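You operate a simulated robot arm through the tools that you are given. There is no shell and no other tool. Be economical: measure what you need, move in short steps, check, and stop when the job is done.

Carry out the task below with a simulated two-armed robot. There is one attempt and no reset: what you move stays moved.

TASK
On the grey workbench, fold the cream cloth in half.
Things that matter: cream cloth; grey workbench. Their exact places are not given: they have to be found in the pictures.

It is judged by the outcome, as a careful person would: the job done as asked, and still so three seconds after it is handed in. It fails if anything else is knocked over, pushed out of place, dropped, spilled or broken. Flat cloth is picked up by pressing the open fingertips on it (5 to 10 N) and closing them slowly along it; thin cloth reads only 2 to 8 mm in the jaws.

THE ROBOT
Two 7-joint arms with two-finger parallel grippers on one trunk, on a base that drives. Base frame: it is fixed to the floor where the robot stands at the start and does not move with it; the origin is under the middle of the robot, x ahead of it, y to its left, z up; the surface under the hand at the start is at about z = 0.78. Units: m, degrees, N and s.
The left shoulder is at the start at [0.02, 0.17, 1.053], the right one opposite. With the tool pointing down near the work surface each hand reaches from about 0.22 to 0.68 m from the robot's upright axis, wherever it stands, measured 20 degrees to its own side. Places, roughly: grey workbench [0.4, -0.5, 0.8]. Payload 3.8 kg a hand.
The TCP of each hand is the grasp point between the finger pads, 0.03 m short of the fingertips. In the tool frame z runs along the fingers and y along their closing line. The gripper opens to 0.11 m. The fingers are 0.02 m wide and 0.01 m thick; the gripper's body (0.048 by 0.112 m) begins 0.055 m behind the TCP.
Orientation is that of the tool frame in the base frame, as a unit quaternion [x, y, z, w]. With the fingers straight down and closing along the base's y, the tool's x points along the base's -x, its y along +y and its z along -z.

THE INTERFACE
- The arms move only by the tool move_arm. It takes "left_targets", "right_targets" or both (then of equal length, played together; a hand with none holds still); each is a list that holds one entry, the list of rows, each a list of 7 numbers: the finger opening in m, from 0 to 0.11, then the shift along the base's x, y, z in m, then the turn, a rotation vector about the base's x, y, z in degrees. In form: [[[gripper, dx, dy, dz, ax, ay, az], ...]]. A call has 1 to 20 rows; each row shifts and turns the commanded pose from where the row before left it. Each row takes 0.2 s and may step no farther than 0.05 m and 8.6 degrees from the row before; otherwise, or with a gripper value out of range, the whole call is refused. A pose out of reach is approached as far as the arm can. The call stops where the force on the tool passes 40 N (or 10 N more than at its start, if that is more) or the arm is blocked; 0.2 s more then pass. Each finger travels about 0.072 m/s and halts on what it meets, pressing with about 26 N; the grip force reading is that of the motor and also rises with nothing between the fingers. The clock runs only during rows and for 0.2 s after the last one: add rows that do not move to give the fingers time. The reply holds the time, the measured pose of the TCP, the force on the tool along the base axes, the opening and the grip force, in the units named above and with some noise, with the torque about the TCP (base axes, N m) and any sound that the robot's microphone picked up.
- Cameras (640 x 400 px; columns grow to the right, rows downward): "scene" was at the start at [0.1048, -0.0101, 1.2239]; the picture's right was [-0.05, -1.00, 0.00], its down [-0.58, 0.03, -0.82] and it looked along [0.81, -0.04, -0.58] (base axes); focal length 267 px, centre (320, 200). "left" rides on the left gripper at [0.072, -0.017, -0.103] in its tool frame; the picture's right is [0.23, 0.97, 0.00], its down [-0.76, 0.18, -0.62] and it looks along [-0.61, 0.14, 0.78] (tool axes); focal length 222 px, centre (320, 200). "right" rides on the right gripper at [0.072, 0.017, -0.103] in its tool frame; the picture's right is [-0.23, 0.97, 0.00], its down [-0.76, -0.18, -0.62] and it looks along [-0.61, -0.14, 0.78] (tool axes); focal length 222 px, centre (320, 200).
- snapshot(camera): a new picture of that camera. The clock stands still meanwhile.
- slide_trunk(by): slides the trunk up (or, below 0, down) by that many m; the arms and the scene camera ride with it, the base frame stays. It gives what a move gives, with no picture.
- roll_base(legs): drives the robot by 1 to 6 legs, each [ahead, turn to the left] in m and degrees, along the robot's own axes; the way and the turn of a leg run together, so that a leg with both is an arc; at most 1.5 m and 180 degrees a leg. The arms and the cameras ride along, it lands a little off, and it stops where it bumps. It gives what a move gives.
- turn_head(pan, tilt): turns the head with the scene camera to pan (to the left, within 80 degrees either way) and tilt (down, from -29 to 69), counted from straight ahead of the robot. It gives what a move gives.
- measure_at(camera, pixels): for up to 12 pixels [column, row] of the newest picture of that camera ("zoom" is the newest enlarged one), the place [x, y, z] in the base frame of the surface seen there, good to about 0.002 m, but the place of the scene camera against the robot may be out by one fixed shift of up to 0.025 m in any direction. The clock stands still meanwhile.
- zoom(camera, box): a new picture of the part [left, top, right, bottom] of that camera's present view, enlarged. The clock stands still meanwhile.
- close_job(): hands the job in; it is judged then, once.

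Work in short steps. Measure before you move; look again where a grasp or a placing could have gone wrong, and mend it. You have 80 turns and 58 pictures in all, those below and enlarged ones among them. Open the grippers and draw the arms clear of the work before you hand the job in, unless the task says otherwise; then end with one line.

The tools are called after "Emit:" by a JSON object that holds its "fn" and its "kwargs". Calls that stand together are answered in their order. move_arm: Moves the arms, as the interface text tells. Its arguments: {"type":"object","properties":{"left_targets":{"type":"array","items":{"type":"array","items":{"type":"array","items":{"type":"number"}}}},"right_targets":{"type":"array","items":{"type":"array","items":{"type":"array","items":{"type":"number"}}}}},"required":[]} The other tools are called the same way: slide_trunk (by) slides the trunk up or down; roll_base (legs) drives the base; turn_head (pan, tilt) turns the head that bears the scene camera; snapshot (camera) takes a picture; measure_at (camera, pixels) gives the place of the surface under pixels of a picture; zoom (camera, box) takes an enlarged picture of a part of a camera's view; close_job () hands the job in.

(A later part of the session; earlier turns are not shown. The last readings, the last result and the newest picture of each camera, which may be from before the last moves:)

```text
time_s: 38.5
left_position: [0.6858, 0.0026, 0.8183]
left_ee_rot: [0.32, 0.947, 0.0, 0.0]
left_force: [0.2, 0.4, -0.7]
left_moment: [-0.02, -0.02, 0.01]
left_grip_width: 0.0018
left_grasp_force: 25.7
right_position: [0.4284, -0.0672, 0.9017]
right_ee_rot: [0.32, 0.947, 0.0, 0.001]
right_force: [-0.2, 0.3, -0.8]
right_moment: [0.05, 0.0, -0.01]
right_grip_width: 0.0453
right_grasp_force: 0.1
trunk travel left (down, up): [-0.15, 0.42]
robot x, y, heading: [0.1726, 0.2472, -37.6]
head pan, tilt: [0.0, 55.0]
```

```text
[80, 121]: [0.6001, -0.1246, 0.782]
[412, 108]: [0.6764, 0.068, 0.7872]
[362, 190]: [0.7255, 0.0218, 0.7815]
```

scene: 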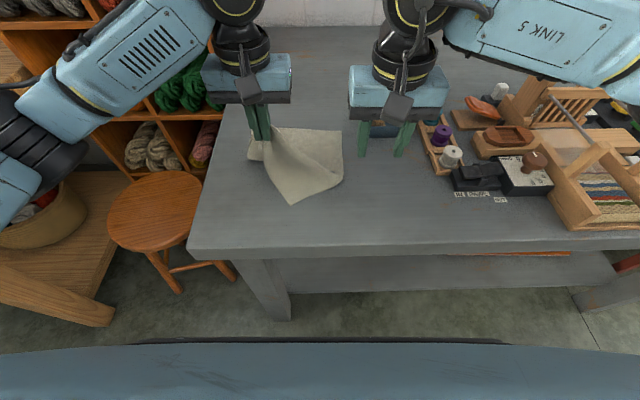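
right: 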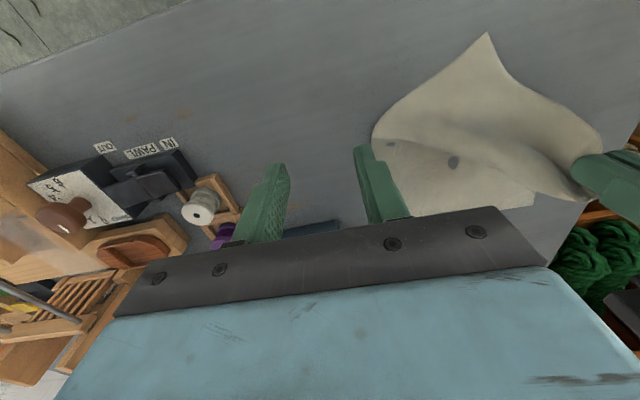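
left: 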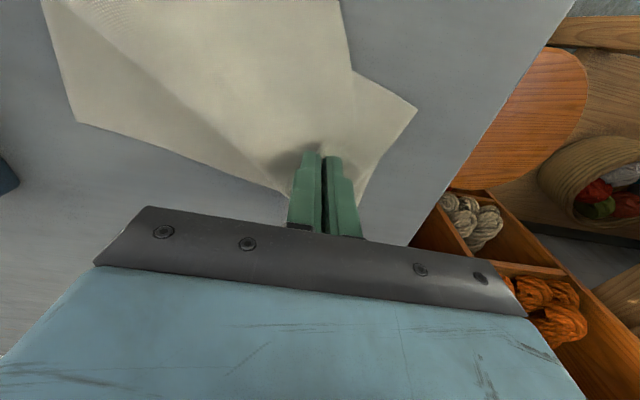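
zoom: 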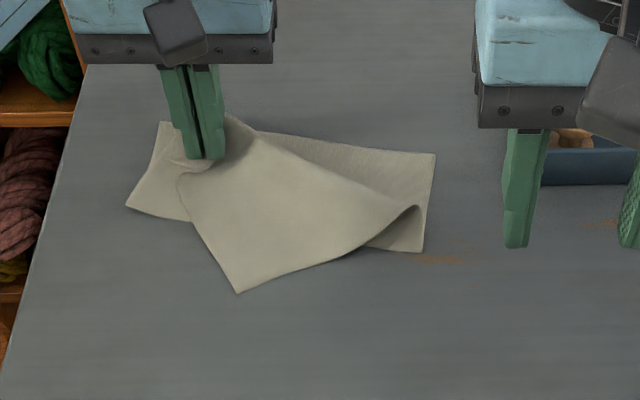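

Left's camera mount would hit the right hand near C, so I set the left corner down: press lightly, open, lift and move left away; then look.

Emit:
{"fn": "move_arm", "kwargs": {"left_targets": [[[0, 0, 0, -0.003, 0, 0, 0], [0, 0, 0, 0, 0, 0, 0], [0.01, 0, 0, 0, 0, 0, 0], [0.02, 0, 0, 0, 0, 0, 0], [0.03, 0, 0, 0, 0, 0, 0], [0.03, 0, 0, 0.01, 0, 0, 0], [0.03, 0, 0, 0.02, 0, 0, 0], [0.03, 0, 0, 0.03, 0, 0, 0], [0.03, 0.015, 0.02, 0.03, 0, 0, 0], [0.03, 0.015, 0.02, 0.03, 0, 0, 0], [0.03, 0.02, 0.025, 0.03, 0, 0, 0], [0.03, 0.02, 0.025, 0, 0, 0, 0]]]}}

Emit:
{"fn": "zoom", "kwargs": {"camera": "scene", "box": [200, 80, 400, 205]}}

Emit:
{"fn": "snapshot", "kwargs": {"camera": "left"}}

```text
time_s: 41.1
left_position: [0.7574, 0.0933, 0.9659]
left_ee_rot: [0.32, 0.947, 0.001, -0.001]
left_force: [-0.3, -0.2, -0.3]
left_moment: [0.02, 0.0, 0.02]
left_grip_width: 0.0301
left_grasp_force: 0.0
right_position: [0.4274, -0.0668, 0.9001]
right_ee_rot: [0.321, 0.947, 0.0, 0.0]
right_force: [-0.3, 0.0, 0.5]
right_moment: [0.02, 0.02, 0.0]
right_grip_width: 0.0452
right_grasp_force: 0.0
trunk travel left (down, up): [-0.15, 0.42]
robot x, y, heading: [0.1713, 0.2482, -37.4]
head pan, tilt: [0.0, 55.0]
```

```text
3.20 times, centred on (300, 142) of scene
```

zoom: 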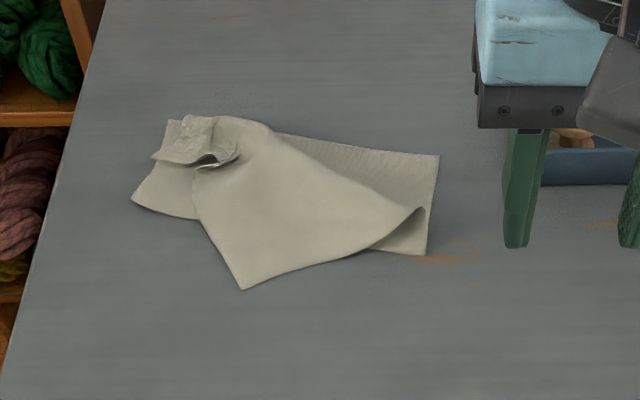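

```text
29 pictures are left
```

left: 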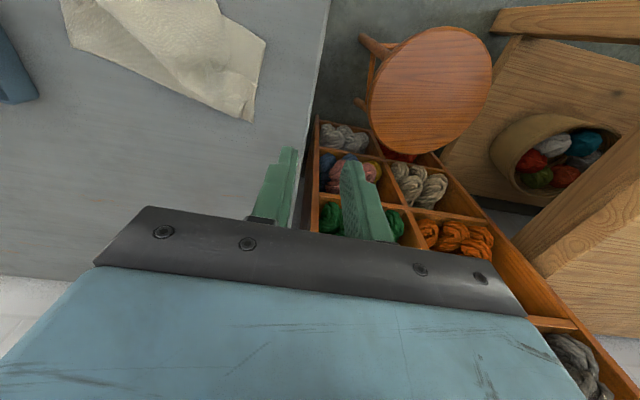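

The cloth stays where laid. The right hand now goes over flap corner C (≈0.576,0.049), centre 34 mm in, yawed −13° to suit the flap.

Emit:
{"fn": "move_arm", "kwargs": {"right_targets": [[[0.04, 0.03, 0.015, 0, 0, 0, -6.5], [0.04, 0.03, 0.015, 0, 0, 0, -6.5], [0.04, 0.03, 0.015, 0, 0, 0, 0], [0.04, 0.03, 0.015, 0, 0, 0, 0], [0.04, 0.03, 0.015, 0, 0, 0, 0], [0.04, 0.021, 0.014, 0, 0, 0, 0], [0.04, 0, 0, -0.03, 0, 0, 0], [0.04, 0, 0, -0.03, 0, 0, 0], [0.04, 0, 0, 0, 0, 0, 0]]]}}

Emit:
{"fn": "snapshot", "kwargs": {"camera": "right"}}

```text
time_s: 43.1
left_position: [0.7553, 0.0926, 0.9665]
left_ee_rot: [0.321, 0.947, 0.001, 0.001]
left_force: [0.9, -0.3, 0.8]
left_moment: [-0.02, 0.04, -0.01]
left_grip_width: 0.03
left_grasp_force: 0.1
right_position: [0.5986, 0.0218, 0.8424]
right_ee_rot: [0.426, 0.905, 0.001, 0.0]
right_force: [-0.6, -1.3, -0.1]
right_moment: [0.01, 0.01, -0.02]
right_grip_width: 0.0401
right_grasp_force: 0.0
trunk travel left (down, up): [-0.15, 0.42]
robot x, y, heading: [0.1725, 0.2443, -37.3]
head pan, tilt: [0.0, 55.0]
```

```text
28 pictures are left
```

right: 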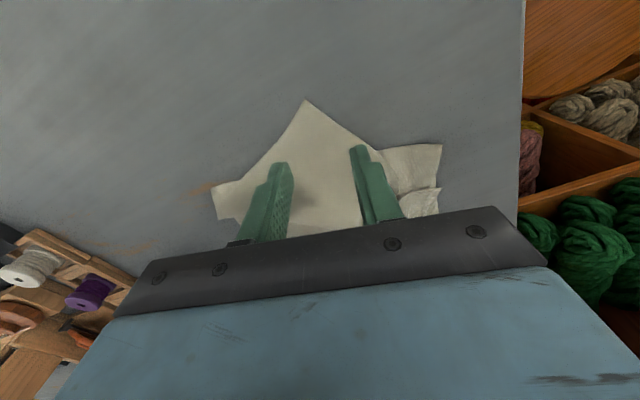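

I check C at (305,103) and its flap edges against the fingers.

Emit:
{"fn": "measure_at", "kwargs": {"camera": "right", "pixels": [[305, 103], [270, 145], [370, 143], [383, 152], [325, 160], [440, 147], [215, 188]]}}

```text
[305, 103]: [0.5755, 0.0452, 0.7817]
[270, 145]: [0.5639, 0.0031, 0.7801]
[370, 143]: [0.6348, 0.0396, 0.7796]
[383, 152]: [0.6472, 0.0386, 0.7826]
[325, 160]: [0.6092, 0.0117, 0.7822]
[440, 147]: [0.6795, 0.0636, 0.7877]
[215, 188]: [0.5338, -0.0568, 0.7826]
```

Slight shift of 6 mm in −y keeps both fingertips on the flap; then down to near contact and press.

Emit:
{"fn": "move_arm", "kwargs": {"right_targets": [[[0.04, 0.0007, -0.006, -0.014, 0, 0, 0], [0.04, 0, 0, -0.012, 0, 0, 0], [0.04, 0, 0, -0.003, 0, 0, 0], [0.04, 0, 0, 0, 0, 0, 0], [0.04, 0, 0, 0, 0, 0, 0]]]}}

```text
time_s: 44.3
left_position: [0.7545, 0.0928, 0.9676]
left_ee_rot: [0.321, 0.947, 0.0, 0.0]
left_force: [0.0, -0.3, -0.6]
left_moment: [0.02, -0.02, 0.01]
left_grip_width: 0.0299
left_grasp_force: 0.0
right_position: [0.5976, 0.0162, 0.8127]
right_ee_rot: [0.426, 0.905, 0.0, 0.0]
right_force: [-0.2, 0.5, 1.1]
right_moment: [-0.04, -0.02, -0.01]
right_grip_width: 0.0399
right_grasp_force: 0.1
trunk travel left (down, up): [-0.15, 0.42]
robot x, y, heading: [0.1721, 0.2486, -37.5]
head pan, tilt: [0.0, 55.0]
```

Nearly touching (1.1 N); down 1 mm more.

Emit:
{"fn": "move_arm", "kwargs": {"right_targets": [[[0.04, 0, 0, -0.001, 0, 0, 0], [0.04, 0, 0, 0, 0, 0, 0], [0.04, 0, 0, 0, 0, 0, 0]]]}}

```text
time_s: 45.1
left_position: [0.7558, 0.0932, 0.9675]
left_ee_rot: [0.321, 0.947, -0.001, 0.0]
left_force: [1.1, 0.4, 1.1]
left_moment: [-0.02, 0.0, 0.01]
left_grip_width: 0.0302
left_grasp_force: 0.1
right_position: [0.5976, 0.0156, 0.8117]
right_ee_rot: [0.426, 0.905, -0.001, 0.001]
right_force: [-1.0, -1.4, 6.9]
right_moment: [-0.06, -0.01, -0.01]
right_grip_width: 0.0403
right_grasp_force: 0.0
trunk travel left (down, up): [-0.15, 0.42]
robot x, y, heading: [0.1698, 0.2466, -37.4]
head pan, tilt: [0.0, 55.0]
```

6.9 N — good; close slowly.

Emit:
{"fn": "move_arm", "kwargs": {"right_targets": [[[0.038, 0, 0, 0, 0, 0, 0], [0.036, 0, 0, 0, 0, 0, 0], [0.034, 0, 0, 0, 0, 0, 0], [0.032, 0, 0, 0, 0, 0, 0], [0.03, 0, 0, 0, 0, 0, 0], [0.028, 0, 0, 0, 0, 0, 0], [0.026, 0, 0, 0, 0, 0, 0], [0.024, 0, 0, 0, 0, 0, 0], [0.022, 0, 0, 0, 0, 0, 0]]]}}

Emit:
{"fn": "move_arm", "kwargs": {"right_targets": [[[0.02, 0, 0, 0, 0, 0, 0], [0.018, 0, 0, 0, 0, 0, 0], [0.016, 0, 0, 0, 0, 0, 0], [0.014, 0, 0, 0, 0, 0, 0], [0.012, 0, 0, 0, 0, 0, 0], [0.01, 0, 0, 0, 0, 0, 0], [0.008, 0, 0, 0, 0, 0, 0], [0.006, 0, 0, 0, 0, 0, 0], [0.004, 0, 0, 0, 0, 0, 0], [0.002, 0, 0, 0, 0, 0, 0], [0, 0, 0, 0, 0, 0, 0], [0, 0, 0, 0, 0, 0, 0]]]}}

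Emit:
{"fn": "snapshot", "kwargs": {"camera": "right"}}

```text
time_s: 47.1
left_position: [0.755, 0.0945, 0.9666]
left_ee_rot: [0.321, 0.947, 0.0, 0.0]
left_force: [1.0, 0.2, -0.6]
left_moment: [0.0, -0.01, -0.02]
left_grip_width: 0.03
left_grasp_force: 0.1
right_position: [0.597, 0.016, 0.8099]
right_ee_rot: [0.426, 0.905, 0.0, 0.001]
right_force: [1.0, 0.2, 13.2]
right_moment: [-0.09, -0.1, -0.02]
right_grip_width: 0.0212
right_grasp_force: 0.0
trunk travel left (down, up): [-0.15, 0.42]
robot x, y, heading: [0.1729, 0.2433, -37.5]
head pan, tilt: [0.0, 55.0]
```

```text
time_s: 49.7
left_position: [0.7554, 0.0932, 0.9668]
left_ee_rot: [0.32, 0.948, 0.0, 0.0]
left_force: [-0.2, 0.0, -0.5]
left_moment: [-0.01, 0.0, 0.04]
left_grip_width: 0.03
left_grasp_force: 0.1
right_position: [0.5983, 0.0165, 0.8105]
right_ee_rot: [0.425, 0.905, 0.0, 0.001]
right_force: [-0.5, -0.4, 13.7]
right_moment: [-0.03, -0.07, 0.03]
right_grip_width: 0.0019
right_grasp_force: 26.0
trunk travel left (down, up): [-0.15, 0.42]
robot x, y, heading: [0.1754, 0.2441, -37.4]
head pan, tilt: [0.0, 55.0]
```

```text
27 pictures are left
```

right: 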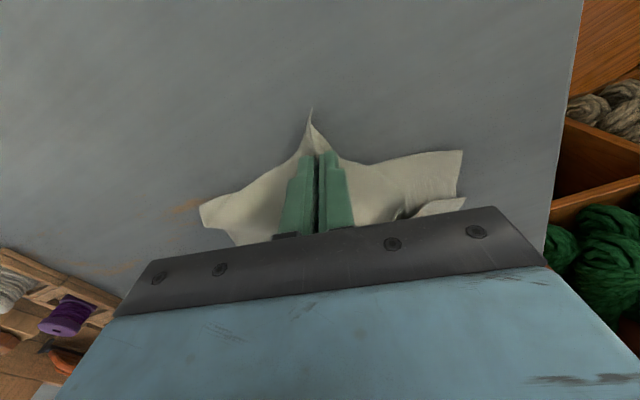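

Right holds C (1.9 mm). I lift it and carry it towards B (0.600,-0.125), pitching the hand so the corner turns over, ending just above the lower layer.

Emit:
{"fn": "move_arm", "kwargs": {"right_targets": [[[0, 0, 0, 0.02, 0, 0, 0], [0, 0, 0, 0.02, 0, 0, 0], [0, 0.0015, -0.0147, 0.015, 0, 0, 0], [0, 0.0015, -0.0147, 0.015, 5.1, 4.7, 0], [0, 0.0015, -0.0147, 0, 5.1, 4.7, 0], [0, 0.0015, -0.0147, 0, 5.1, 4.7, 0], [0, 0.0015, -0.0147, 0, 5.1, 4.7, 0], [0, 0.0015, -0.0147, 0, 5.1, 4.7, 0], [0, 0.0015, -0.0147, 0, 0, 0, 0], [0, 0.0015, -0.0147, -0.01, 0, 0, 0], [0, 0, 0, -0.015, 0, 0, 0], [0, 0, 0, 0, 0, 0, 0]]]}}

Emit:
{"fn": "zoom", "kwargs": {"camera": "scene", "box": [200, 60, 400, 185]}}

Emit:
{"fn": "snapshot", "kwargs": {"camera": "left"}}

```text
time_s: 52.3
left_position: [0.7559, 0.0923, 0.9655]
left_ee_rot: [0.321, 0.947, 0.001, -0.001]
left_force: [0.4, -0.3, -0.3]
left_moment: [0.02, -0.02, 0.0]
left_grip_width: 0.03
left_grasp_force: 0.1
right_position: [0.5599, -0.0704, 0.8681]
right_ee_rot: [0.407, 0.864, 0.113, -0.276]
right_force: [-0.6, 0.1, -0.4]
right_moment: [-0.01, 0.0, -0.01]
right_grip_width: 0.0018
right_grasp_force: 25.9
right hand out of reach, approached as far as the arm can: row 7, 8, 10
trunk travel left (down, up): [-0.15, 0.42]
robot x, y, heading: [0.1715, 0.2476, -37.4]
head pan, tilt: [0.0, 55.0]
```

```text
3.20 times, centred on (300, 122) of scene
```

zoom: 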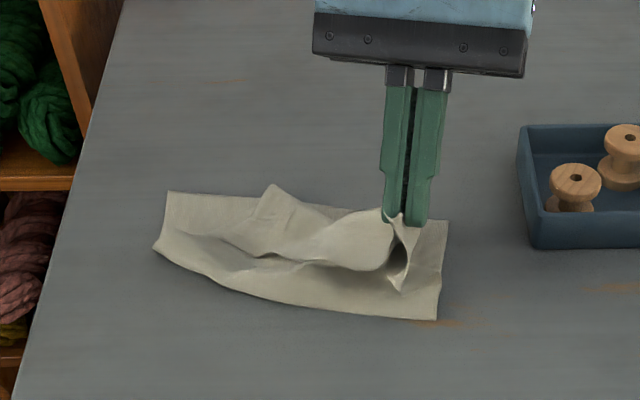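

```text
25 pictures are left
```

left: 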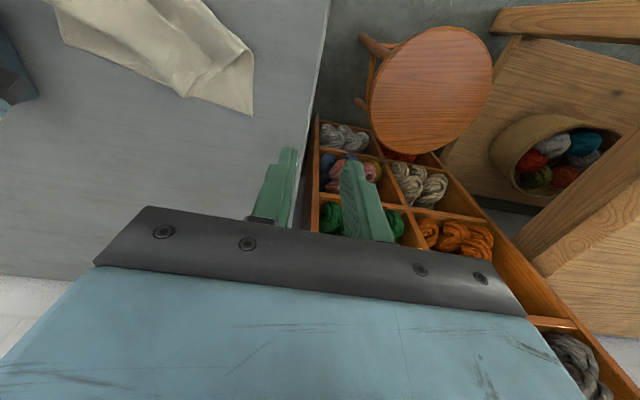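

The fold is shaping well: the front fold runs straight (155,250)–(437,318). The pitch made the right hand run out of reach, so I take most of it back to reach B.

Emit:
{"fn": "move_arm", "kwargs": {"right_targets": [[[0, 0, 0, 0, -5.1, -4.7, 0], [0, 0, 0, 0, -5.1, -4.7, 0], [0, 0, 0, 0, -5.1, -4.7, 0], [0, 0, 0, 0, 0, 0, 0]]]}}

Emit:
{"fn": "zoom", "kwargs": {"camera": "scene", "box": [200, 60, 400, 185]}}

```text
time_s: 53.3
left_position: [0.7555, 0.0932, 0.9665]
left_ee_rot: [0.32, 0.947, -0.001, -0.001]
left_force: [0.3, 0.2, 0.5]
left_moment: [0.0, -0.01, 0.01]
left_grip_width: 0.0301
left_grasp_force: 0.1
right_position: [0.5611, -0.0716, 0.868]
right_ee_rot: [0.423, 0.898, 0.045, -0.11]
right_force: [0.1, -0.3, 0.6]
right_moment: [0.01, 0.0, 0.03]
right_grip_width: 0.0018
right_grasp_force: 25.9
trunk travel left (down, up): [-0.15, 0.42]
robot x, y, heading: [0.1727, 0.2459, -37.4]
head pan, tilt: [0.0, 55.0]
```

```text
3.20 times, centred on (300, 122) of scene
```

zoom: 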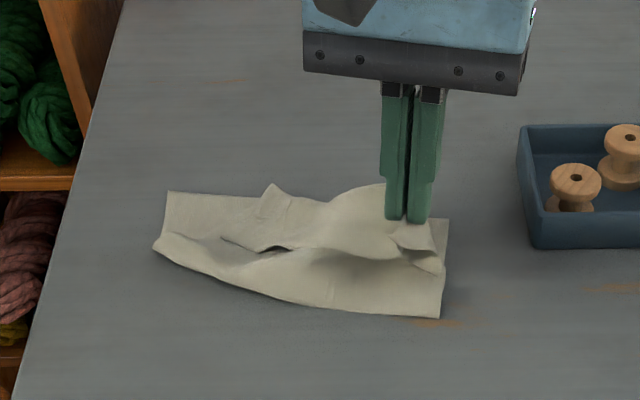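

I measure B (447,219), fold end (440,316), A (168,193), F1 (155,250), D tip (273,185), and cloth near the fingers.

Emit:
{"fn": "measure_at", "kwargs": {"camera": "zoom", "pixels": [[446, 221], [438, 315], [170, 195], [157, 249], [273, 188], [298, 290], [433, 265], [417, 232], [350, 190]]}}

```text
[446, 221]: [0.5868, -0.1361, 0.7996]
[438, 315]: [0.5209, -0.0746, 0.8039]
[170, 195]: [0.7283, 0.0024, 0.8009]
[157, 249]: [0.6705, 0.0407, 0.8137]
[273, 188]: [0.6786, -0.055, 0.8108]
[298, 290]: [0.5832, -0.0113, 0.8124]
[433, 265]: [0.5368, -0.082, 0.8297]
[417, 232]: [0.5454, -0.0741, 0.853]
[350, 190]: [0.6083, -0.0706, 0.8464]
```

I carry the right pinch to (0.597,-0.105) by B and lower it.

Emit:
{"fn": "move_arm", "kwargs": {"right_targets": [[[0, 0.012, -0.011, 0, 0, 0, 0], [0, 0.012, -0.011, 0, 0, 0, 0], [0, 0.012, -0.011, 0, 0, 0, 0], [0, 0, 0, -0.015, 0, 0, 0], [0, 0, 0, -0.015, 0, 0, 0], [0, 0, 0, -0.015, 0, 0, 0], [0, 0, 0, 0, 0, 0, 0]]]}}

Emit:
{"fn": "zoom", "kwargs": {"camera": "scene", "box": [200, 60, 400, 185]}}

```text
time_s: 54.9
left_position: [0.7549, 0.0922, 0.9664]
left_ee_rot: [0.321, 0.947, 0.0, 0.001]
left_force: [-0.4, -0.1, 0.9]
left_moment: [0.0, 0.0, 0.01]
left_grip_width: 0.0303
left_grasp_force: 0.1
right_position: [0.5961, -0.1042, 0.8231]
right_ee_rot: [0.423, 0.898, 0.045, -0.111]
right_force: [0.8, -0.3, 0.2]
right_moment: [0.02, 0.0, 0.0]
right_grip_width: 0.0021
right_grasp_force: 25.8
trunk travel left (down, up): [-0.15, 0.42]
robot x, y, heading: [0.1692, 0.2464, -37.4]
head pan, tilt: [0.0, 55.0]
```

```text
3.20 times, centred on (300, 122) of scene
```

zoom: 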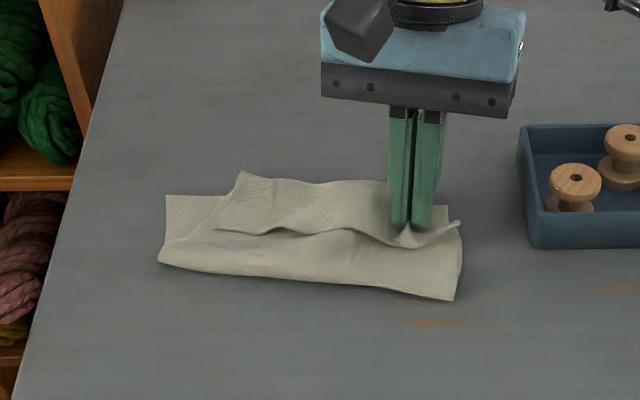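

C is at B's corner, but the edge CD lies turned back on top as a flap (edge at zoom row ~230, loop at row ~180). I lift the right pinch slightly and move it 5 cm further away to unroll that flap.

Emit:
{"fn": "move_arm", "kwargs": {"right_targets": [[[0, 0, 0, 0.02, 0, 0, 0], [0, 0.0, 0.0, 0.02, 0, 0, 0], [0, 0.0117, -0.012, 0, 0, 0, 0], [0, 0.0117, -0.012, 0, 0, 0, 0], [0, 0.0117, -0.012, 0, 0, 0, 0], [0, 0, 0, -0.02, 0, 0, 0], [0, 0, 0, -0.018, 0, 0, 0], [0, 0, 0, 0, 0, 0, 0]]]}}

Emit:
{"fn": "zoom", "kwargs": {"camera": "scene", "box": [200, 60, 400, 185]}}

```text
time_s: 56.7
left_position: [0.7547, 0.0929, 0.9659]
left_ee_rot: [0.321, 0.947, 0.0, 0.0]
left_force: [-0.2, 0.0, -0.6]
left_moment: [-0.01, 0.02, 0.02]
left_grip_width: 0.03
left_grasp_force: 0.0
right_position: [0.6021, -0.1169, 0.8333]
right_ee_rot: [0.423, 0.898, 0.046, -0.111]
right_force: [0.5, -0.1, -0.8]
right_moment: [0.01, -0.01, -0.01]
right_grip_width: 0.0019
right_grasp_force: 26.0
right hand out of reach, approached as far as the arm can: row 3, 4, 5
trunk travel left (down, up): [-0.15, 0.42]
robot x, y, heading: [0.1715, 0.2448, -37.3]
head pan, tilt: [0.0, 55.0]
```

```text
3.20 times, centred on (300, 122) of scene
```

zoom: 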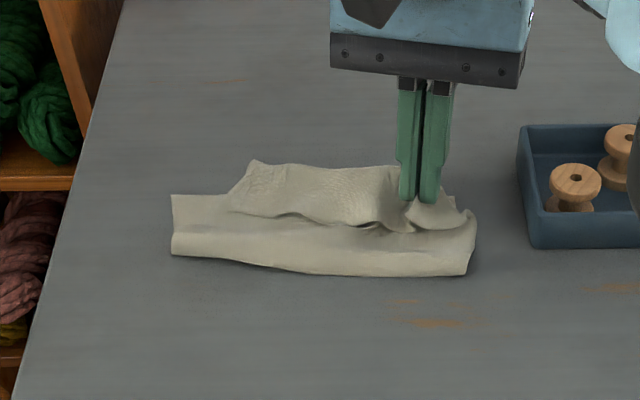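

The right arm is at its reach limit there. Better: lift C up and back towards me so the twisted flap hangs free and straightens, then I can take D with the left hand and lay both down together.

Emit:
{"fn": "move_arm", "kwargs": {"right_targets": [[[0, 0, 0, 0.03, 0, 0, 0], [0, 0, 0, 0.03, 0, 0, 0], [0, -0.007, 0.0072, 0.02, -5.1, -4.7, 0], [0, -0.007, 0.0072, 0.01, -5.1, -4.7, 0], [0, -0.007, 0.0072, 0, 0, 0, 0], [0, -0.007, 0.0072, 0, 0, 0, 0], [0, -0.007, 0.0072, 0, 0, 0, 0], [0, -0.007, 0.0072, 0, 0, 0, 0], [0, -0.007, 0.0072, 0, 0, 0, 0], [0, -0.007, 0.0072, 0, 0, 0, 0], [0, 0, 0, 0, 0, 0, 0]]]}}

Emit:
{"fn": "zoom", "kwargs": {"camera": "scene", "box": [200, 60, 400, 185]}}

```text
time_s: 59.1
left_position: [0.7541, 0.0934, 0.9669]
left_ee_rot: [0.321, 0.947, 0.0, 0.0]
left_force: [-0.3, -0.7, 0.2]
left_moment: [-0.03, -0.01, -0.02]
left_grip_width: 0.0299
left_grasp_force: 0.0
right_position: [0.5474, -0.0589, 0.9216]
right_ee_rot: [0.426, 0.905, 0.001, 0.0]
right_force: [-0.1, -0.3, -0.7]
right_moment: [-0.03, 0.02, 0.01]
right_grip_width: 0.002
right_grasp_force: 26.4
trunk travel left (down, up): [-0.15, 0.42]
robot x, y, heading: [0.1749, 0.2452, -37.4]
head pan, tilt: [0.0, 55.0]
```

```text
3.20 times, centred on (300, 122) of scene
```

zoom: 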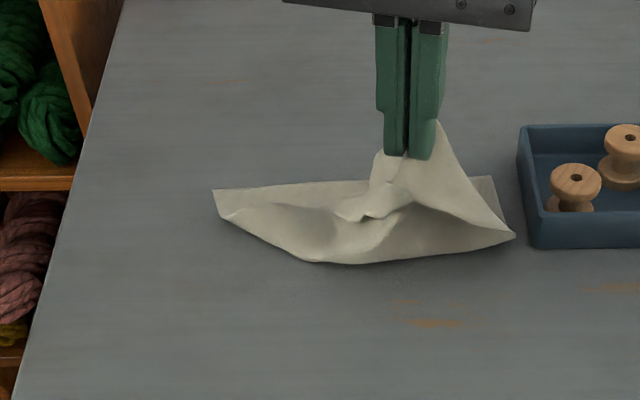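

The corner is tangled, so I restart cleanly: pull C back to its flat place near (0.43,0.02) to spread the cloth again.

Emit:
{"fn": "move_arm", "kwargs": {"right_targets": [[[0, -0.0195, 0.0132, 0, 0, 0, 0], [0, -0.0195, 0.0132, 0, 0, 0, 0], [0, -0.0195, 0.0132, -0.01, 0, 0, 0], [0, -0.0195, 0.0132, -0.02, 0, 0, 0], [0, -0.0195, 0.0132, -0.025, 0, 0, 0], [0, -0.0195, 0.0132, -0.025, 0, 0, 0], [0, 0, 0, -0.015, 0, 0, 0], [0, 0, 0, 0, 0, 0, 0]]]}}

Emit:
{"fn": "zoom", "kwargs": {"camera": "scene", "box": [200, 80, 420, 220]}}

```text
time_s: 60.9
left_position: [0.7554, 0.0927, 0.9662]
left_ee_rot: [0.321, 0.947, 0.0, 0.0]
left_force: [0.4, -0.2, -0.3]
left_moment: [-0.01, -0.03, 0.01]
left_grip_width: 0.0302
left_grasp_force: 0.1
right_position: [0.4292, 0.0213, 0.8279]
right_ee_rot: [0.426, 0.905, 0.0, 0.0]
right_force: [0.3, 0.4, -0.3]
right_moment: [-0.02, -0.02, 0.0]
right_grip_width: 0.0019
right_grasp_force: 25.9
trunk travel left (down, up): [-0.15, 0.42]
robot x, y, heading: [0.1678, 0.2446, -37.4]
head pan, tilt: [0.0, 55.0]
```

```text
2.86 times, centred on (310, 150) of scene
```

zoom: 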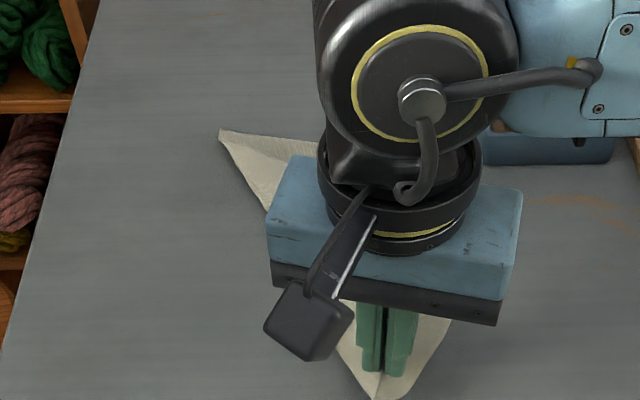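

C is back near the front. I release it, lift and move the right hand away to see the whole cloth.

Emit:
{"fn": "move_arm", "kwargs": {"right_targets": [[[0, 0, 0, -0.012, 0, 0, 0], [0.02, 0, 0, 0, 0, 0, 0], [0.035, 0, 0, 0, 0, 0, 0], [0.035, 0, 0, 0.02, 0, 0, 0], [0.035, 0, 0, 0.03, 0, 0, 0], [0.035, -0.01, -0.02, 0.03, 0, 0, 6.5], [0.035, -0.01, -0.035, 0.02, 0, 0, 6.5], [0.035, -0.01, -0.04, 0, 0, 0, 0], [0.035, -0.01, -0.04, 0, 0, 0, 0], [0.035, 0, 0, 0, 0, 0, 0]]]}}

Emit:
{"fn": "zoom", "kwargs": {"camera": "scene", "box": [200, 80, 420, 240]}}

```text
time_s: 63.1
left_position: [0.7551, 0.0931, 0.9671]
left_ee_rot: [0.32, 0.947, 0.0, 0.0]
left_force: [0.4, 0.6, -0.5]
left_moment: [-0.01, 0.0, 0.0]
left_grip_width: 0.0302
left_grasp_force: 0.0
right_position: [0.39, -0.1152, 0.9161]
right_ee_rot: [0.32, 0.947, -0.001, 0.0]
right_force: [-0.1, 0.1, -0.5]
right_moment: [-0.02, -0.03, -0.03]
right_grip_width: 0.035
right_grasp_force: 0.2
trunk travel left (down, up): [-0.15, 0.42]
robot x, y, heading: [0.1687, 0.2459, -37.3]
head pan, tilt: [0.0, 55.0]
```

```text
2.50 times, centred on (310, 160) of scene
```

zoom: 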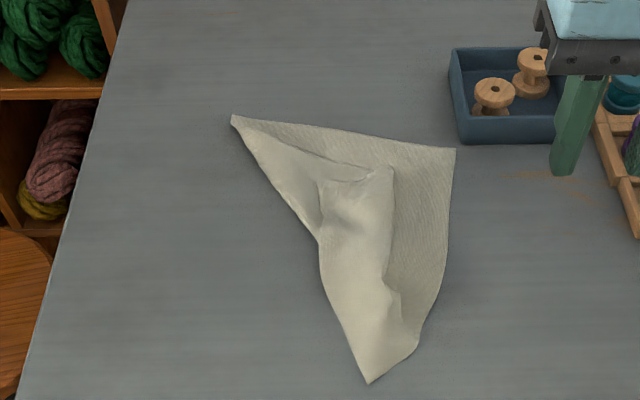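

The cloth is spread except corner D, which lies folded over at zoom (390,168). I measure it to grasp D's flap and unfold it to about (145,350).

Emit:
{"fn": "measure_at", "kwargs": {"camera": "zoom", "pixels": [[389, 171], [322, 183], [355, 182], [392, 220], [370, 195], [235, 119], [454, 151], [368, 381], [320, 240], [145, 350], [397, 290], [375, 180]]}}

Emit:
{"fn": "snapshot", "kwargs": {"camera": "left"}}

```text
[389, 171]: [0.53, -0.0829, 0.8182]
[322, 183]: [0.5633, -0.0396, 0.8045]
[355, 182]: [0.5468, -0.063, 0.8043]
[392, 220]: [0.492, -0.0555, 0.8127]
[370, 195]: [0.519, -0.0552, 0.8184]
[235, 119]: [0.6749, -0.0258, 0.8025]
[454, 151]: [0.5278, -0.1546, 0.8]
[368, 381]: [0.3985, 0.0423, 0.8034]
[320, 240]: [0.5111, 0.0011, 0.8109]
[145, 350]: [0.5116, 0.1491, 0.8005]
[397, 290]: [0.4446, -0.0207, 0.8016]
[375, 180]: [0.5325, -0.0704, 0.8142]
```

```text
18 pictures are left
```

left: 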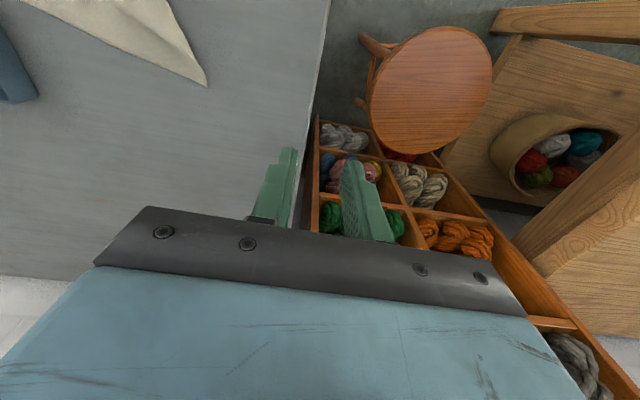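

D's flap stands up ~1.5 cm, ridge at about (0.53,-0.06). I bring the left hand above it with a 50 mm opening (moving right aside).

Emit:
{"fn": "move_arm", "kwargs": {"left_targets": [[[0.05, -0.0285, -0.0191, 0, 0, 0, 0], [0.05, -0.0285, -0.0191, 0, 0, 0, 0], [0.05, -0.0285, -0.0191, 0, 0, 0, 0], [0.05, -0.0285, -0.0191, 0, 0, 0, 0], [0.05, -0.0285, -0.0191, 0, 0, 0, 0], [0.05, -0.0285, -0.0191, 0, 0, 0, 0], [0.05, -0.0285, -0.0191, 0, 0, 0, 0], [0.05, -0.0285, -0.0191, 0, 0, 0, 0], [0.05, 0, 0, -0.034, 0, 0, 0], [0.05, 0, 0, -0.034, 0, 0, 0], [0.05, 0, 0, -0.034, 0, 0, 0], [0.05, 0, 0, -0.024, 0, 0, 0], [0.05, 0, 0, 0, 0, 0, 0]]], "right_targets": [[[0.035, -0.015, -0.02, 0, 0, 0, 0], [0.035, -0.015, -0.02, 0, 0, 0, 0], [0.035, -0.015, -0.02, 0, 0, 0, 0], [0.035, 0, 0, 0, 0, 0, 0], [0.035, 0, 0, 0, 0, 0, 0], [0.035, 0, 0, 0, 0, 0, 0], [0.035, 0, 0, 0, 0, 0, 0], [0.035, 0, 0, 0, 0, 0, 0], [0.035, 0, 0, 0, 0, 0, 0], [0.035, 0, 0, 0, 0, 0, 0], [0.035, 0, 0, 0, 0, 0, 0], [0.035, 0, 0, 0, 0, 0, 0], [0.035, 0, 0, 0, 0, 0, 0]]]}}

Emit:
{"fn": "snapshot", "kwargs": {"camera": "left"}}

```text
time_s: 65.9
left_position: [0.5271, -0.0602, 0.8399]
left_ee_rot: [0.321, 0.947, 0.0, 0.0]
left_force: [-0.2, 0.8, -0.4]
left_moment: [0.01, -0.03, -0.01]
left_grip_width: 0.0501
left_grasp_force: 0.1
right_position: [0.3441, -0.1761, 0.9156]
right_ee_rot: [0.321, 0.947, 0.0, 0.0]
right_force: [0.6, -0.1, -0.2]
right_moment: [0.03, 0.0, 0.01]
right_grip_width: 0.0349
right_grasp_force: 0.0
trunk travel left (down, up): [-0.15, 0.42]
robot x, y, heading: [0.1719, 0.245, -37.6]
head pan, tilt: [0.0, 55.0]
```

```text
17 pictures are left
```

left: 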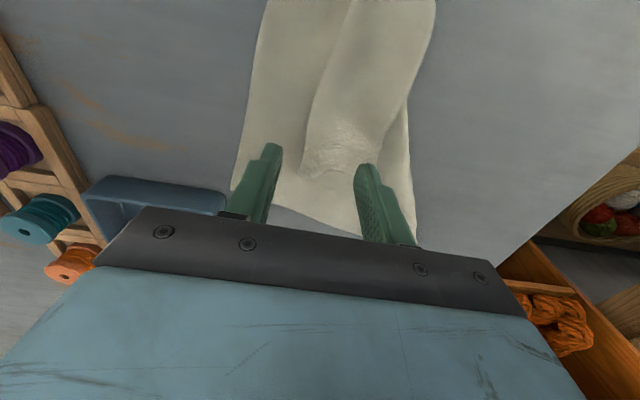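

I measure the flap end to place the fingers around it.

Emit:
{"fn": "measure_at", "kwargs": {"camera": "left", "pixels": [[340, 172], [303, 172], [370, 160], [340, 145], [310, 130], [385, 130], [345, 110]]}}

```text
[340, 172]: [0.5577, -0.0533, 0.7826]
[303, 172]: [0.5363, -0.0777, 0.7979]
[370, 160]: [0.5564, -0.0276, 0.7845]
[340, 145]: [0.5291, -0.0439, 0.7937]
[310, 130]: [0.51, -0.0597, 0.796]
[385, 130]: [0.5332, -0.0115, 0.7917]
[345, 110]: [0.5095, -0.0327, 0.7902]
```

The position is right (shift 4 mm). I lower towards the flap and press lightly.

Emit:
{"fn": "move_arm", "kwargs": {"left_targets": [[[0.045, -0.001, 0.004, -0.014, 0, 0, 0], [0.045, 0, 0, -0.008, 0, 0, 0], [0.045, 0, 0, -0.003, 0, 0, 0], [0.045, 0, 0, 0, 0, 0, 0], [0.045, 0, 0, 0, 0, 0, 0]]]}}

Emit:
{"fn": "move_arm", "kwargs": {"left_targets": [[[0.045, 0, 0, -0.0014, 0, 0, 0], [0.045, 0, 0, 0, 0, 0, 0], [0.045, 0, 0, 0, 0, 0, 0]]]}}

```text
time_s: 67.1
left_position: [0.5269, -0.0554, 0.8155]
left_ee_rot: [0.32, 0.947, 0.001, -0.001]
left_force: [0.6, 0.6, 0.6]
left_moment: [-0.01, -0.01, 0.03]
left_grip_width: 0.0452
left_grasp_force: 0.0
right_position: [0.3454, -0.1759, 0.9177]
right_ee_rot: [0.321, 0.947, 0.0, 0.0]
right_force: [0.4, -0.4, -0.6]
right_moment: [0.01, -0.03, -0.05]
right_grip_width: 0.0351
right_grasp_force: 0.0
trunk travel left (down, up): [-0.15, 0.42]
robot x, y, heading: [0.1712, 0.2484, -37.2]
head pan, tilt: [0.0, 55.0]
```

```text
time_s: 67.9
left_position: [0.5268, -0.0557, 0.8136]
left_ee_rot: [0.321, 0.947, 0.0, 0.0]
left_force: [0.2, -0.7, -0.9]
left_moment: [0.02, 0.03, 0.0]
left_grip_width: 0.0447
left_grasp_force: 0.1
right_position: [0.3453, -0.1745, 0.9155]
right_ee_rot: [0.321, 0.947, 0.001, 0.0]
right_force: [-0.1, -0.3, 0.4]
right_moment: [0.03, 0.0, 0.0]
right_grip_width: 0.0349
right_grasp_force: 0.1
trunk travel left (down, up): [-0.15, 0.42]
robot x, y, heading: [0.1755, 0.244, -37.4]
head pan, tilt: [0.0, 55.0]
```

Still no contact force; 1.2 mm lower, then a slow close.

Emit:
{"fn": "move_arm", "kwargs": {"left_targets": [[[0.045, 0, 0, -0.0014, 0, 0, 0], [0.045, 0, 0, 0, 0, 0, 0], [0.045, 0, 0, 0, 0, 0, 0]]]}}

Emit:
{"fn": "move_arm", "kwargs": {"left_targets": [[[0.042, 0, 0, 0, 0, 0, 0], [0.039, 0, 0, 0, 0, 0, 0], [0.036, 0, 0, 0, 0, 0, 0], [0.033, 0, 0, 0, 0, 0, 0], [0.03, 0, 0, 0, 0, 0, 0], [0.027, 0, 0, 0, 0, 0, 0], [0.024, 0, 0, 0, 0, 0, 0], [0.021, 0, 0, 0, 0, 0, 0], [0.018, 0, 0, 0, 0, 0, 0], [0.015, 0, 0, 0, 0, 0, 0], [0.012, 0, 0, 0, 0, 0, 0], [0.009, 0, 0, 0, 0, 0, 0], [0.006, 0, 0, 0, 0, 0, 0], [0.003, 0, 0, 0, 0, 0, 0], [0, 0, 0, 0, 0, 0, 0], [0, 0, 0, 0, 0, 0, 0]]]}}

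Emit:
{"fn": "snapshot", "kwargs": {"camera": "left"}}

```text
time_s: 68.7
left_position: [0.5257, -0.0558, 0.8122]
left_ee_rot: [0.321, 0.947, 0.0, 0.001]
left_force: [-0.3, 0.1, 1.2]
left_moment: [0.03, -0.02, 0.01]
left_grip_width: 0.0451
left_grasp_force: 0.1
right_position: [0.3459, -0.1749, 0.9167]
right_ee_rot: [0.321, 0.947, 0.001, 0.0]
right_force: [0.1, 0.4, 0.0]
right_moment: [0.04, 0.04, -0.02]
right_grip_width: 0.0348
right_grasp_force: 0.0
trunk travel left (down, up): [-0.15, 0.42]
robot x, y, heading: [0.17, 0.2463, -37.6]
head pan, tilt: [0.0, 55.0]
```

```text
time_s: 72.1
left_position: [0.5268, -0.0557, 0.8116]
left_ee_rot: [0.321, 0.947, 0.0, -0.001]
left_force: [-0.9, -0.3, 3.0]
left_moment: [-0.01, 0.0, 0.01]
left_grip_width: 0.0023
left_grasp_force: 26.9
right_position: [0.3439, -0.1755, 0.9174]
right_ee_rot: [0.321, 0.947, 0.0, 0.0]
right_force: [-0.2, 0.1, -0.1]
right_moment: [-0.02, 0.01, -0.02]
right_grip_width: 0.0348
right_grasp_force: 0.0
trunk travel left (down, up): [-0.15, 0.42]
robot x, y, heading: [0.1722, 0.2493, -37.4]
head pan, tilt: [0.0, 55.0]
```

```text
16 pictures are left
```

left: 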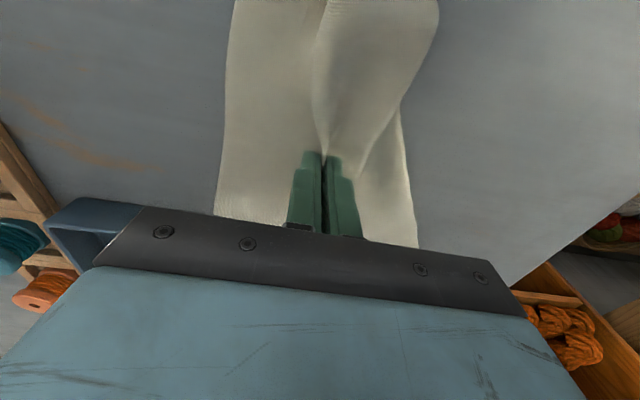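

Left holds D (2.3 mm). I lift it and carry it back out to its flat place, pinch ≈(0.55,0.155), pulling the cloth spread.

Emit:
{"fn": "move_arm", "kwargs": {"left_targets": [[[0, 0, 0, 0.025, 0, 0, 0], [0, 0, 0, 0.025, 0, 0, 0], [0, 0.003, 0.03, 0.02, 0, 0, 0], [0, 0.003, 0.03, 0, 0, 0, 0], [0, 0.003, 0.03, 0, 0, 0, 0], [0, 0.003, 0.03, 0, 0, 0, 0], [0, 0.003, 0.03, -0.015, 0, 0, 0], [0, 0.003, 0.03, -0.02, 0, 0, 0], [0, 0.003, 0.025, -0.025, 0, 0, 0], [0, 0, 0.01, -0.005, 0, 0, 0], [0, 0, 0, 0, 0, 0, 0]]]}}

Emit:
{"fn": "zoom", "kwargs": {"camera": "scene", "box": [200, 80, 420, 240]}}

```text
time_s: 74.5
left_position: [0.548, 0.158, 0.8167]
left_ee_rot: [0.321, 0.947, -0.001, 0.0]
left_force: [0.2, 0.4, 1.9]
left_moment: [0.0, 0.03, 0.02]
left_grip_width: 0.0022
left_grasp_force: 26.2
right_position: [0.3446, -0.1751, 0.9169]
right_ee_rot: [0.321, 0.947, 0.001, -0.001]
right_force: [0.6, 0.0, 0.6]
right_moment: [0.0, 0.0, -0.02]
right_grip_width: 0.0351
right_grasp_force: 0.0
trunk travel left (down, up): [-0.15, 0.42]
robot x, y, heading: [0.1753, 0.2455, -37.2]
head pan, tilt: [0.0, 55.0]
```

```text
2.50 times, centred on (310, 160) of scene
```

zoom: 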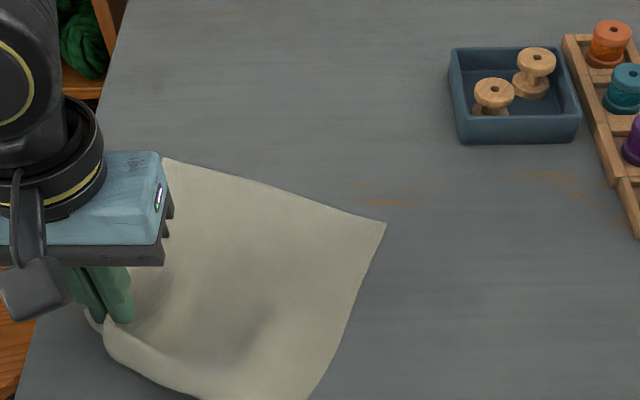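

The cloth is spread flat again, clear of the tray. I release D, lift away and look at the whole.

Emit:
{"fn": "move_arm", "kwargs": {"left_targets": [[[0.015, 0, 0, 0, 0, 0, 0], [0.03, 0, 0, 0, 0, 0, 0], [0.03, 0, 0, 0.02, 0, 0, 0], [0.03, 0, 0, 0.03, 0, 0, 0], [0.03, 0.02, 0.02, 0.03, 0, 0, 0], [0.03, 0.03, 0.03, 0.02, 0, 0, 0], [0.03, 0.03, 0.03, 0, 0, 0, 0], [0.03, 0, 0, 0, 0, 0, 0]]]}}

Emit:
{"fn": "zoom", "kwargs": {"camera": "scene", "box": [180, 110, 400, 270]}}

```text
time_s: 76.3
left_position: [0.6276, 0.2381, 0.9164]
left_ee_rot: [0.321, 0.947, 0.0, 0.0]
left_force: [-0.4, 0.4, 0.8]
left_moment: [0.0, -0.01, 0.04]
left_grip_width: 0.03
left_grasp_force: 0.1
right_position: [0.345, -0.1747, 0.9167]
right_ee_rot: [0.32, 0.947, 0.0, -0.001]
right_force: [-0.3, 0.0, 0.6]
right_moment: [0.01, 0.01, -0.01]
right_grip_width: 0.0349
right_grasp_force: 0.1
trunk travel left (down, up): [-0.15, 0.42]
robot x, y, heading: [0.1726, 0.245, -37.3]
head pan, tilt: [0.0, 55.0]
```

```text
2.50 times, centred on (290, 190) of scene
```

zoom: 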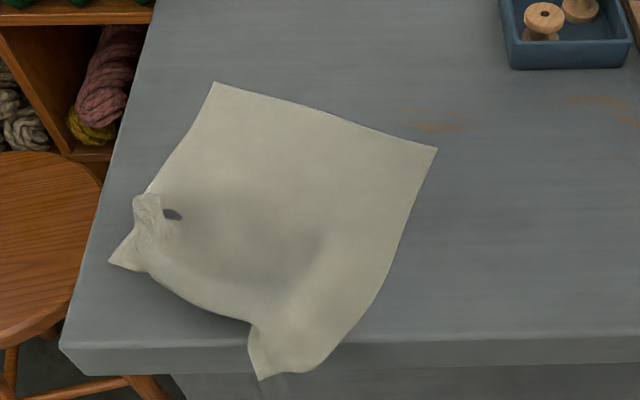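

C hangs slightly over the table's front edge. I measure the corners; then I'll press on the far half with both hands and drag the cloth back away from the edge, flattening it.

Emit:
{"fn": "measure_at", "kwargs": {"camera": "zoom", "pixels": [[214, 84], [435, 149], [258, 376], [111, 261], [145, 205], [250, 325], [150, 274], [300, 345], [70, 345], [380, 280], [330, 355]]}}

```text
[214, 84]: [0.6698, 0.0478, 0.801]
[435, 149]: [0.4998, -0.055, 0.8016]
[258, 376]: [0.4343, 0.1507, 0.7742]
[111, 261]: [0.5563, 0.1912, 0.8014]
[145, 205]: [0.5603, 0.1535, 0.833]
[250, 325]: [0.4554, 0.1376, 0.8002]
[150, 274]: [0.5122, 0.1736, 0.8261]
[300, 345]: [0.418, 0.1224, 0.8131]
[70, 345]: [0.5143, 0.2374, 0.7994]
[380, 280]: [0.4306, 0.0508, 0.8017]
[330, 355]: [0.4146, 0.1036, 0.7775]
```

True corners: A(0.676,0.054), B(0.506,-0.049), D(0.562,0.197), C(0.44,0.157, hanging). I close both grippers and bring them over points 3 cm inside A and B.

Emit:
{"fn": "move_arm", "kwargs": {"left_targets": [[[0, 0.0012, -0.029, 0, 0, 0, 0], [0, 0.0012, -0.029, 0, 0, 0, 0], [0, 0.0012, -0.029, 0, 0, 0, 0], [0, 0.0012, -0.029, 0, 0, 0, 0], [0, 0.0012, -0.029, 0, 0, 0, 0], [0, 0.0012, -0.029, 0, 0, 0, 0], [0, 0, 0, -0.03, 0, 0, 0], [0, 0, 0, -0.03, 0, 0, 0], [0, 0, 0, -0.03, 0, 0, 0], [0, 0, 0, -0.01, 0, 0, 0], [0, 0, 0, -0.004, 0, 0, 0], [0, 0, 0, 0, 0, 0, 0]]], "right_targets": [[[0, 0.0285, 0.0278, 0, 0, 0, 0], [0, 0.0285, 0.0278, 0, 0, 0, 0], [0, 0.0285, 0.0278, 0, 0, 0, 0], [0, 0.0285, 0.0278, 0, 0, 0, 0], [0, 0.0285, 0.0278, 0, 0, 0, 0], [0, 0.0285, 0.0278, 0, 0, 0, 0], [0, 0, 0, -0.03, 0, 0, 0], [0, 0, 0, -0.03, 0, 0, 0], [0, 0, 0, -0.03, 0, 0, 0], [0, 0, 0, -0.01, 0, 0, 0], [0, 0, 0, -0.004, 0, 0, 0], [0, 0, 0, 0, 0, 0, 0]]]}}

Emit:
{"fn": "move_arm", "kwargs": {"left_targets": [[[0, 0, 0, -0.0006, 0, 0, 0], [0, 0, 0, 0, 0, 0, 0], [0, 0, 0, 0, 0, 0, 0]]], "right_targets": [[[0, 0, 0, -0.0006, 0, 0, 0], [0, 0, 0, 0, 0, 0, 0], [0, 0, 0, 0, 0, 0, 0]]]}}

```text
time_s: 78.9
left_position: [0.6349, 0.0649, 0.813]
left_ee_rot: [0.32, 0.947, 0.0, 0.0]
left_force: [0.1, 0.3, 1.2]
left_moment: [-0.01, 0.03, -0.01]
left_grip_width: 0.0002
left_grasp_force: 25.7
right_position: [0.5164, -0.0084, 0.8109]
right_ee_rot: [0.32, 0.947, -0.001, 0.0]
right_force: [-0.3, 0.5, 0.2]
right_moment: [-0.02, -0.01, 0.0]
right_grip_width: 0.0001
right_grasp_force: 26.1
trunk travel left (down, up): [-0.15, 0.42]
robot x, y, heading: [0.1713, 0.2445, -37.4]
head pan, tilt: [0.0, 55.0]
```

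```text
time_s: 79.7
left_position: [0.6354, 0.065, 0.812]
left_ee_rot: [0.321, 0.947, 0.0, 0.0]
left_force: [0.0, -0.7, -0.5]
left_moment: [0.02, -0.03, -0.02]
left_grip_width: 0.0
left_grasp_force: 25.4
right_position: [0.515, -0.0084, 0.8119]
right_ee_rot: [0.321, 0.947, 0.0, 0.001]
right_force: [0.2, -0.5, 2.1]
right_moment: [0.0, -0.01, 0.02]
right_grip_width: 0.0004
right_grasp_force: 25.6
trunk travel left (down, up): [-0.15, 0.42]
robot x, y, heading: [0.1737, 0.2448, -37.2]
head pan, tilt: [0.0, 55.0]
```

Just at contact; press a bit more, then read.

Emit:
{"fn": "move_arm", "kwargs": {"left_targets": [[[0, 0, 0, -0.0014, 0, 0, 0], [0, 0, 0, 0, 0, 0, 0], [0, 0, 0, 0, 0, 0, 0]]], "right_targets": [[[0, 0, 0, -0.0007, 0, 0, 0], [0, 0, 0, 0, 0, 0, 0], [0, 0, 0, 0, 0, 0, 0]]]}}

```text
time_s: 80.5
left_position: [0.6341, 0.0649, 0.811]
left_ee_rot: [0.32, 0.947, 0.0, -0.001]
left_force: [0.3, 0.0, 1.4]
left_moment: [0.0, 0.0, 0.03]
left_grip_width: 0.0
left_grasp_force: 25.8
right_position: [0.5157, -0.0083, 0.8113]
right_ee_rot: [0.321, 0.947, 0.0, 0.0]
right_force: [0.6, 0.1, 7.7]
right_moment: [-0.02, -0.03, 0.05]
right_grip_width: 0.0
right_grasp_force: 26.0
trunk travel left (down, up): [-0.15, 0.42]
robot x, y, heading: [0.1693, 0.2435, -37.4]
head pan, tilt: [0.0, 55.0]
```

Press slightly more (left 0.8 mm, right 0.3 mm) and drag both in 8 rows, turning the cloth back square and away from the front edge.

Emit:
{"fn": "move_arm", "kwargs": {"left_targets": [[[0, 0, 0, -0.0008, 0, 0, 0], [0, 0, 0, 0, 0, 0, 0], [0, 0.0055, -0.0051, 0, 0, 0, 2.5], [0, 0.0055, -0.0051, 0, 0, 0, 2.5], [0, 0.0055, -0.0051, 0, 0, 0, 2.5], [0, 0.0055, -0.0051, 0, 0, 0, 2.5], [0, 0.0055, -0.0051, 0, 0, 0, 2.5], [0, 0.0055, -0.0051, 0, 0, 0, 2.5], [0, 0.0055, -0.0051, 0, 0, 0, 2.5], [0, 0.0055, -0.0051, 0, 0, 0, 2.5], [0, 0, 0, 0, 0, 0, 0]]], "right_targets": [[[0, 0, 0, -0.0003, 0, 0, 0], [0, 0, 0, 0, 0, 0, 0], [0, 0.01, -0.0101, 0, 0, 0, 2.5], [0, 0.01, -0.0101, 0, 0, 0, 2.5], [0, 0.01, -0.0101, 0, 0, 0, 2.5], [0, 0.01, -0.0101, 0, 0, 0, 2.5], [0, 0.01, -0.0101, 0, 0, 0, 2.5], [0, 0.01, -0.0101, 0, 0, 0, 2.5], [0, 0.01, -0.0101, 0, 0, 0, 2.5], [0, 0.01, -0.0101, 0, 0, 0, 2.5], [0, 0, 0, 0, 0, 0, 0]]]}}

Emit:
{"fn": "zoom", "kwargs": {"camera": "scene", "box": [180, 80, 400, 240]}}

```text
time_s: 82.9
left_position: [0.6783, 0.025, 0.8111]
left_ee_rot: [0.151, 0.988, 0.0, 0.0]
left_force: [-0.6, -0.1, 3.6]
left_moment: [-0.01, 0.02, 0.03]
left_grip_width: 0.0003
left_grasp_force: 26.3
right_position: [0.5957, -0.0895, 0.8112]
right_ee_rot: [0.151, 0.989, 0.0, 0.001]
right_force: [-1.1, 2.3, 11.5]
right_moment: [-0.03, 0.01, 0.02]
right_grip_width: 0.0
right_grasp_force: 25.7
trunk travel left (down, up): [-0.15, 0.42]
robot x, y, heading: [0.1717, 0.2467, -37.5]
head pan, tilt: [0.0, 55.0]
```

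```text
2.50 times, centred on (290, 160) of scene
```

zoom: 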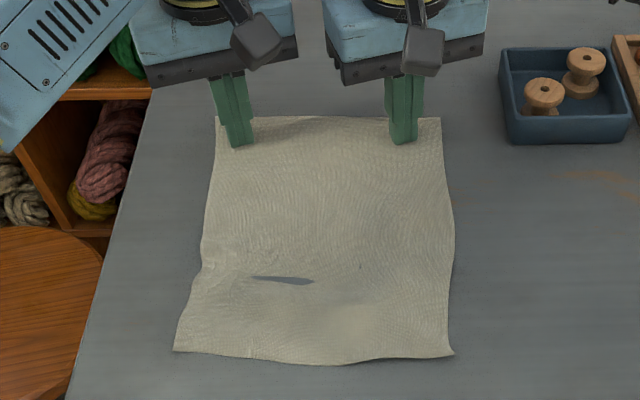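

Excellent: the cloth is flat and square again. I measure the corners: A(217,118), B(440,118), C(452,355), D(176,350).

Emit:
{"fn": "measure_at", "kwargs": {"camera": "zoom", "pixels": [[220, 122], [438, 120], [450, 353], [178, 348], [340, 361], [240, 353], [190, 310], [448, 315], [205, 240], [452, 240]]}}

```text
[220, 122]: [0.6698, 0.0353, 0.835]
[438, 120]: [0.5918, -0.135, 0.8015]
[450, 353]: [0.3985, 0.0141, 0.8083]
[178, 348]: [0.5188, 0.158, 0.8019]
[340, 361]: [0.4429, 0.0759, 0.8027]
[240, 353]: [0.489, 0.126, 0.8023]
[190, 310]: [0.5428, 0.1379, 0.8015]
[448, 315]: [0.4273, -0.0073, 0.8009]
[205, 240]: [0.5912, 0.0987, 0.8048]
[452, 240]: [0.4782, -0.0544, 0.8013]
```

Lift both hands and bring them over the near edge: left to (0.517,0.137) and right to (0.429,0.033), undoing the yaw, opening 30 mm.

Emit:
{"fn": "move_arm", "kwargs": {"left_targets": [[[0, 0, 0, 0.03, 0, 0, 0], [0, 0, 0, 0.03, 0, 0, 0], [0.03, -0.0231, 0.016, 0, 0, 0, -2.86], [0.03, -0.0231, 0.016, 0, 0, 0, -2.86], [0.03, -0.0231, 0.016, 0, 0, 0, -2.86], [0.03, -0.0231, 0.016, 0, 0, 0, -2.86], [0.03, -0.0231, 0.016, 0, 0, 0, -2.86], [0.03, -0.0231, 0.016, 0, 0, 0, -2.86], [0.03, -0.0231, 0.016, 0, 0, 0, -2.86], [0.03, 0, 0, -0.025, 0, 0, 0], [0.03, 0, 0, -0.015, 0, 0, 0], [0.03, 0, 0, 0, 0, 0, 0]]], "right_targets": [[[0, 0, 0, 0.03, 0, 0, 0], [0, 0, 0, 0.03, 0, 0, 0], [0.03, -0.0238, 0.01747, 0, 0, 0, -2.86], [0.03, -0.0238, 0.01747, 0, 0, 0, -2.86], [0.03, -0.0238, 0.01747, 0, 0, 0, -2.86], [0.03, -0.0238, 0.01747, 0, 0, 0, -2.86], [0.03, -0.0238, 0.01747, 0, 0, 0, -2.86], [0.03, -0.0238, 0.01747, 0, 0, 0, -2.86], [0.03, -0.0238, 0.01747, 0, 0, 0, -2.86], [0.03, 0, 0, -0.025, 0, 0, 0], [0.03, 0, 0, -0.015, 0, 0, 0], [0.03, 0, 0, 0, 0, 0, 0]]]}}

Emit:
{"fn": "snapshot", "kwargs": {"camera": "right"}}

```text
time_s: 85.5
left_position: [0.5161, 0.1368, 0.8309]
left_ee_rot: [0.321, 0.947, 0.0, 0.0]
left_force: [-0.1, -0.3, -0.8]
left_moment: [0.0, 0.0, -0.01]
left_grip_width: 0.03
left_grasp_force: 0.0
right_position: [0.429, 0.0355, 0.8293]
right_ee_rot: [0.322, 0.947, 0.0, 0.0]
right_force: [0.4, -0.1, -0.6]
right_moment: [0.0, 0.01, -0.01]
right_grip_width: 0.0299
right_grasp_force: 0.1
trunk travel left (down, up): [-0.15, 0.42]
robot x, y, heading: [0.1732, 0.2439, -37.3]
head pan, tilt: [0.0, 55.0]
```

```text
12 pictures are left
```

right: 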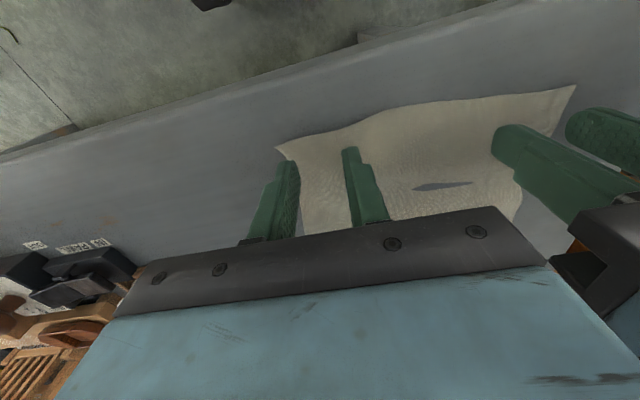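

I check both corners in this view: C (278,149), D (573,88), plus the side edge.

Emit:
{"fn": "measure_at", "kwargs": {"camera": "right", "pixels": [[281, 150], [571, 90], [345, 130], [302, 185], [420, 107], [306, 215]]}}

```text
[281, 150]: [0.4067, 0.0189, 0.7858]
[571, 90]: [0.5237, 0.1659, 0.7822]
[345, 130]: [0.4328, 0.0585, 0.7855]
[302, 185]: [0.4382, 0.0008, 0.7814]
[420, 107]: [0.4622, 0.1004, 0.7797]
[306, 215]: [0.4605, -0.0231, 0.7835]
```

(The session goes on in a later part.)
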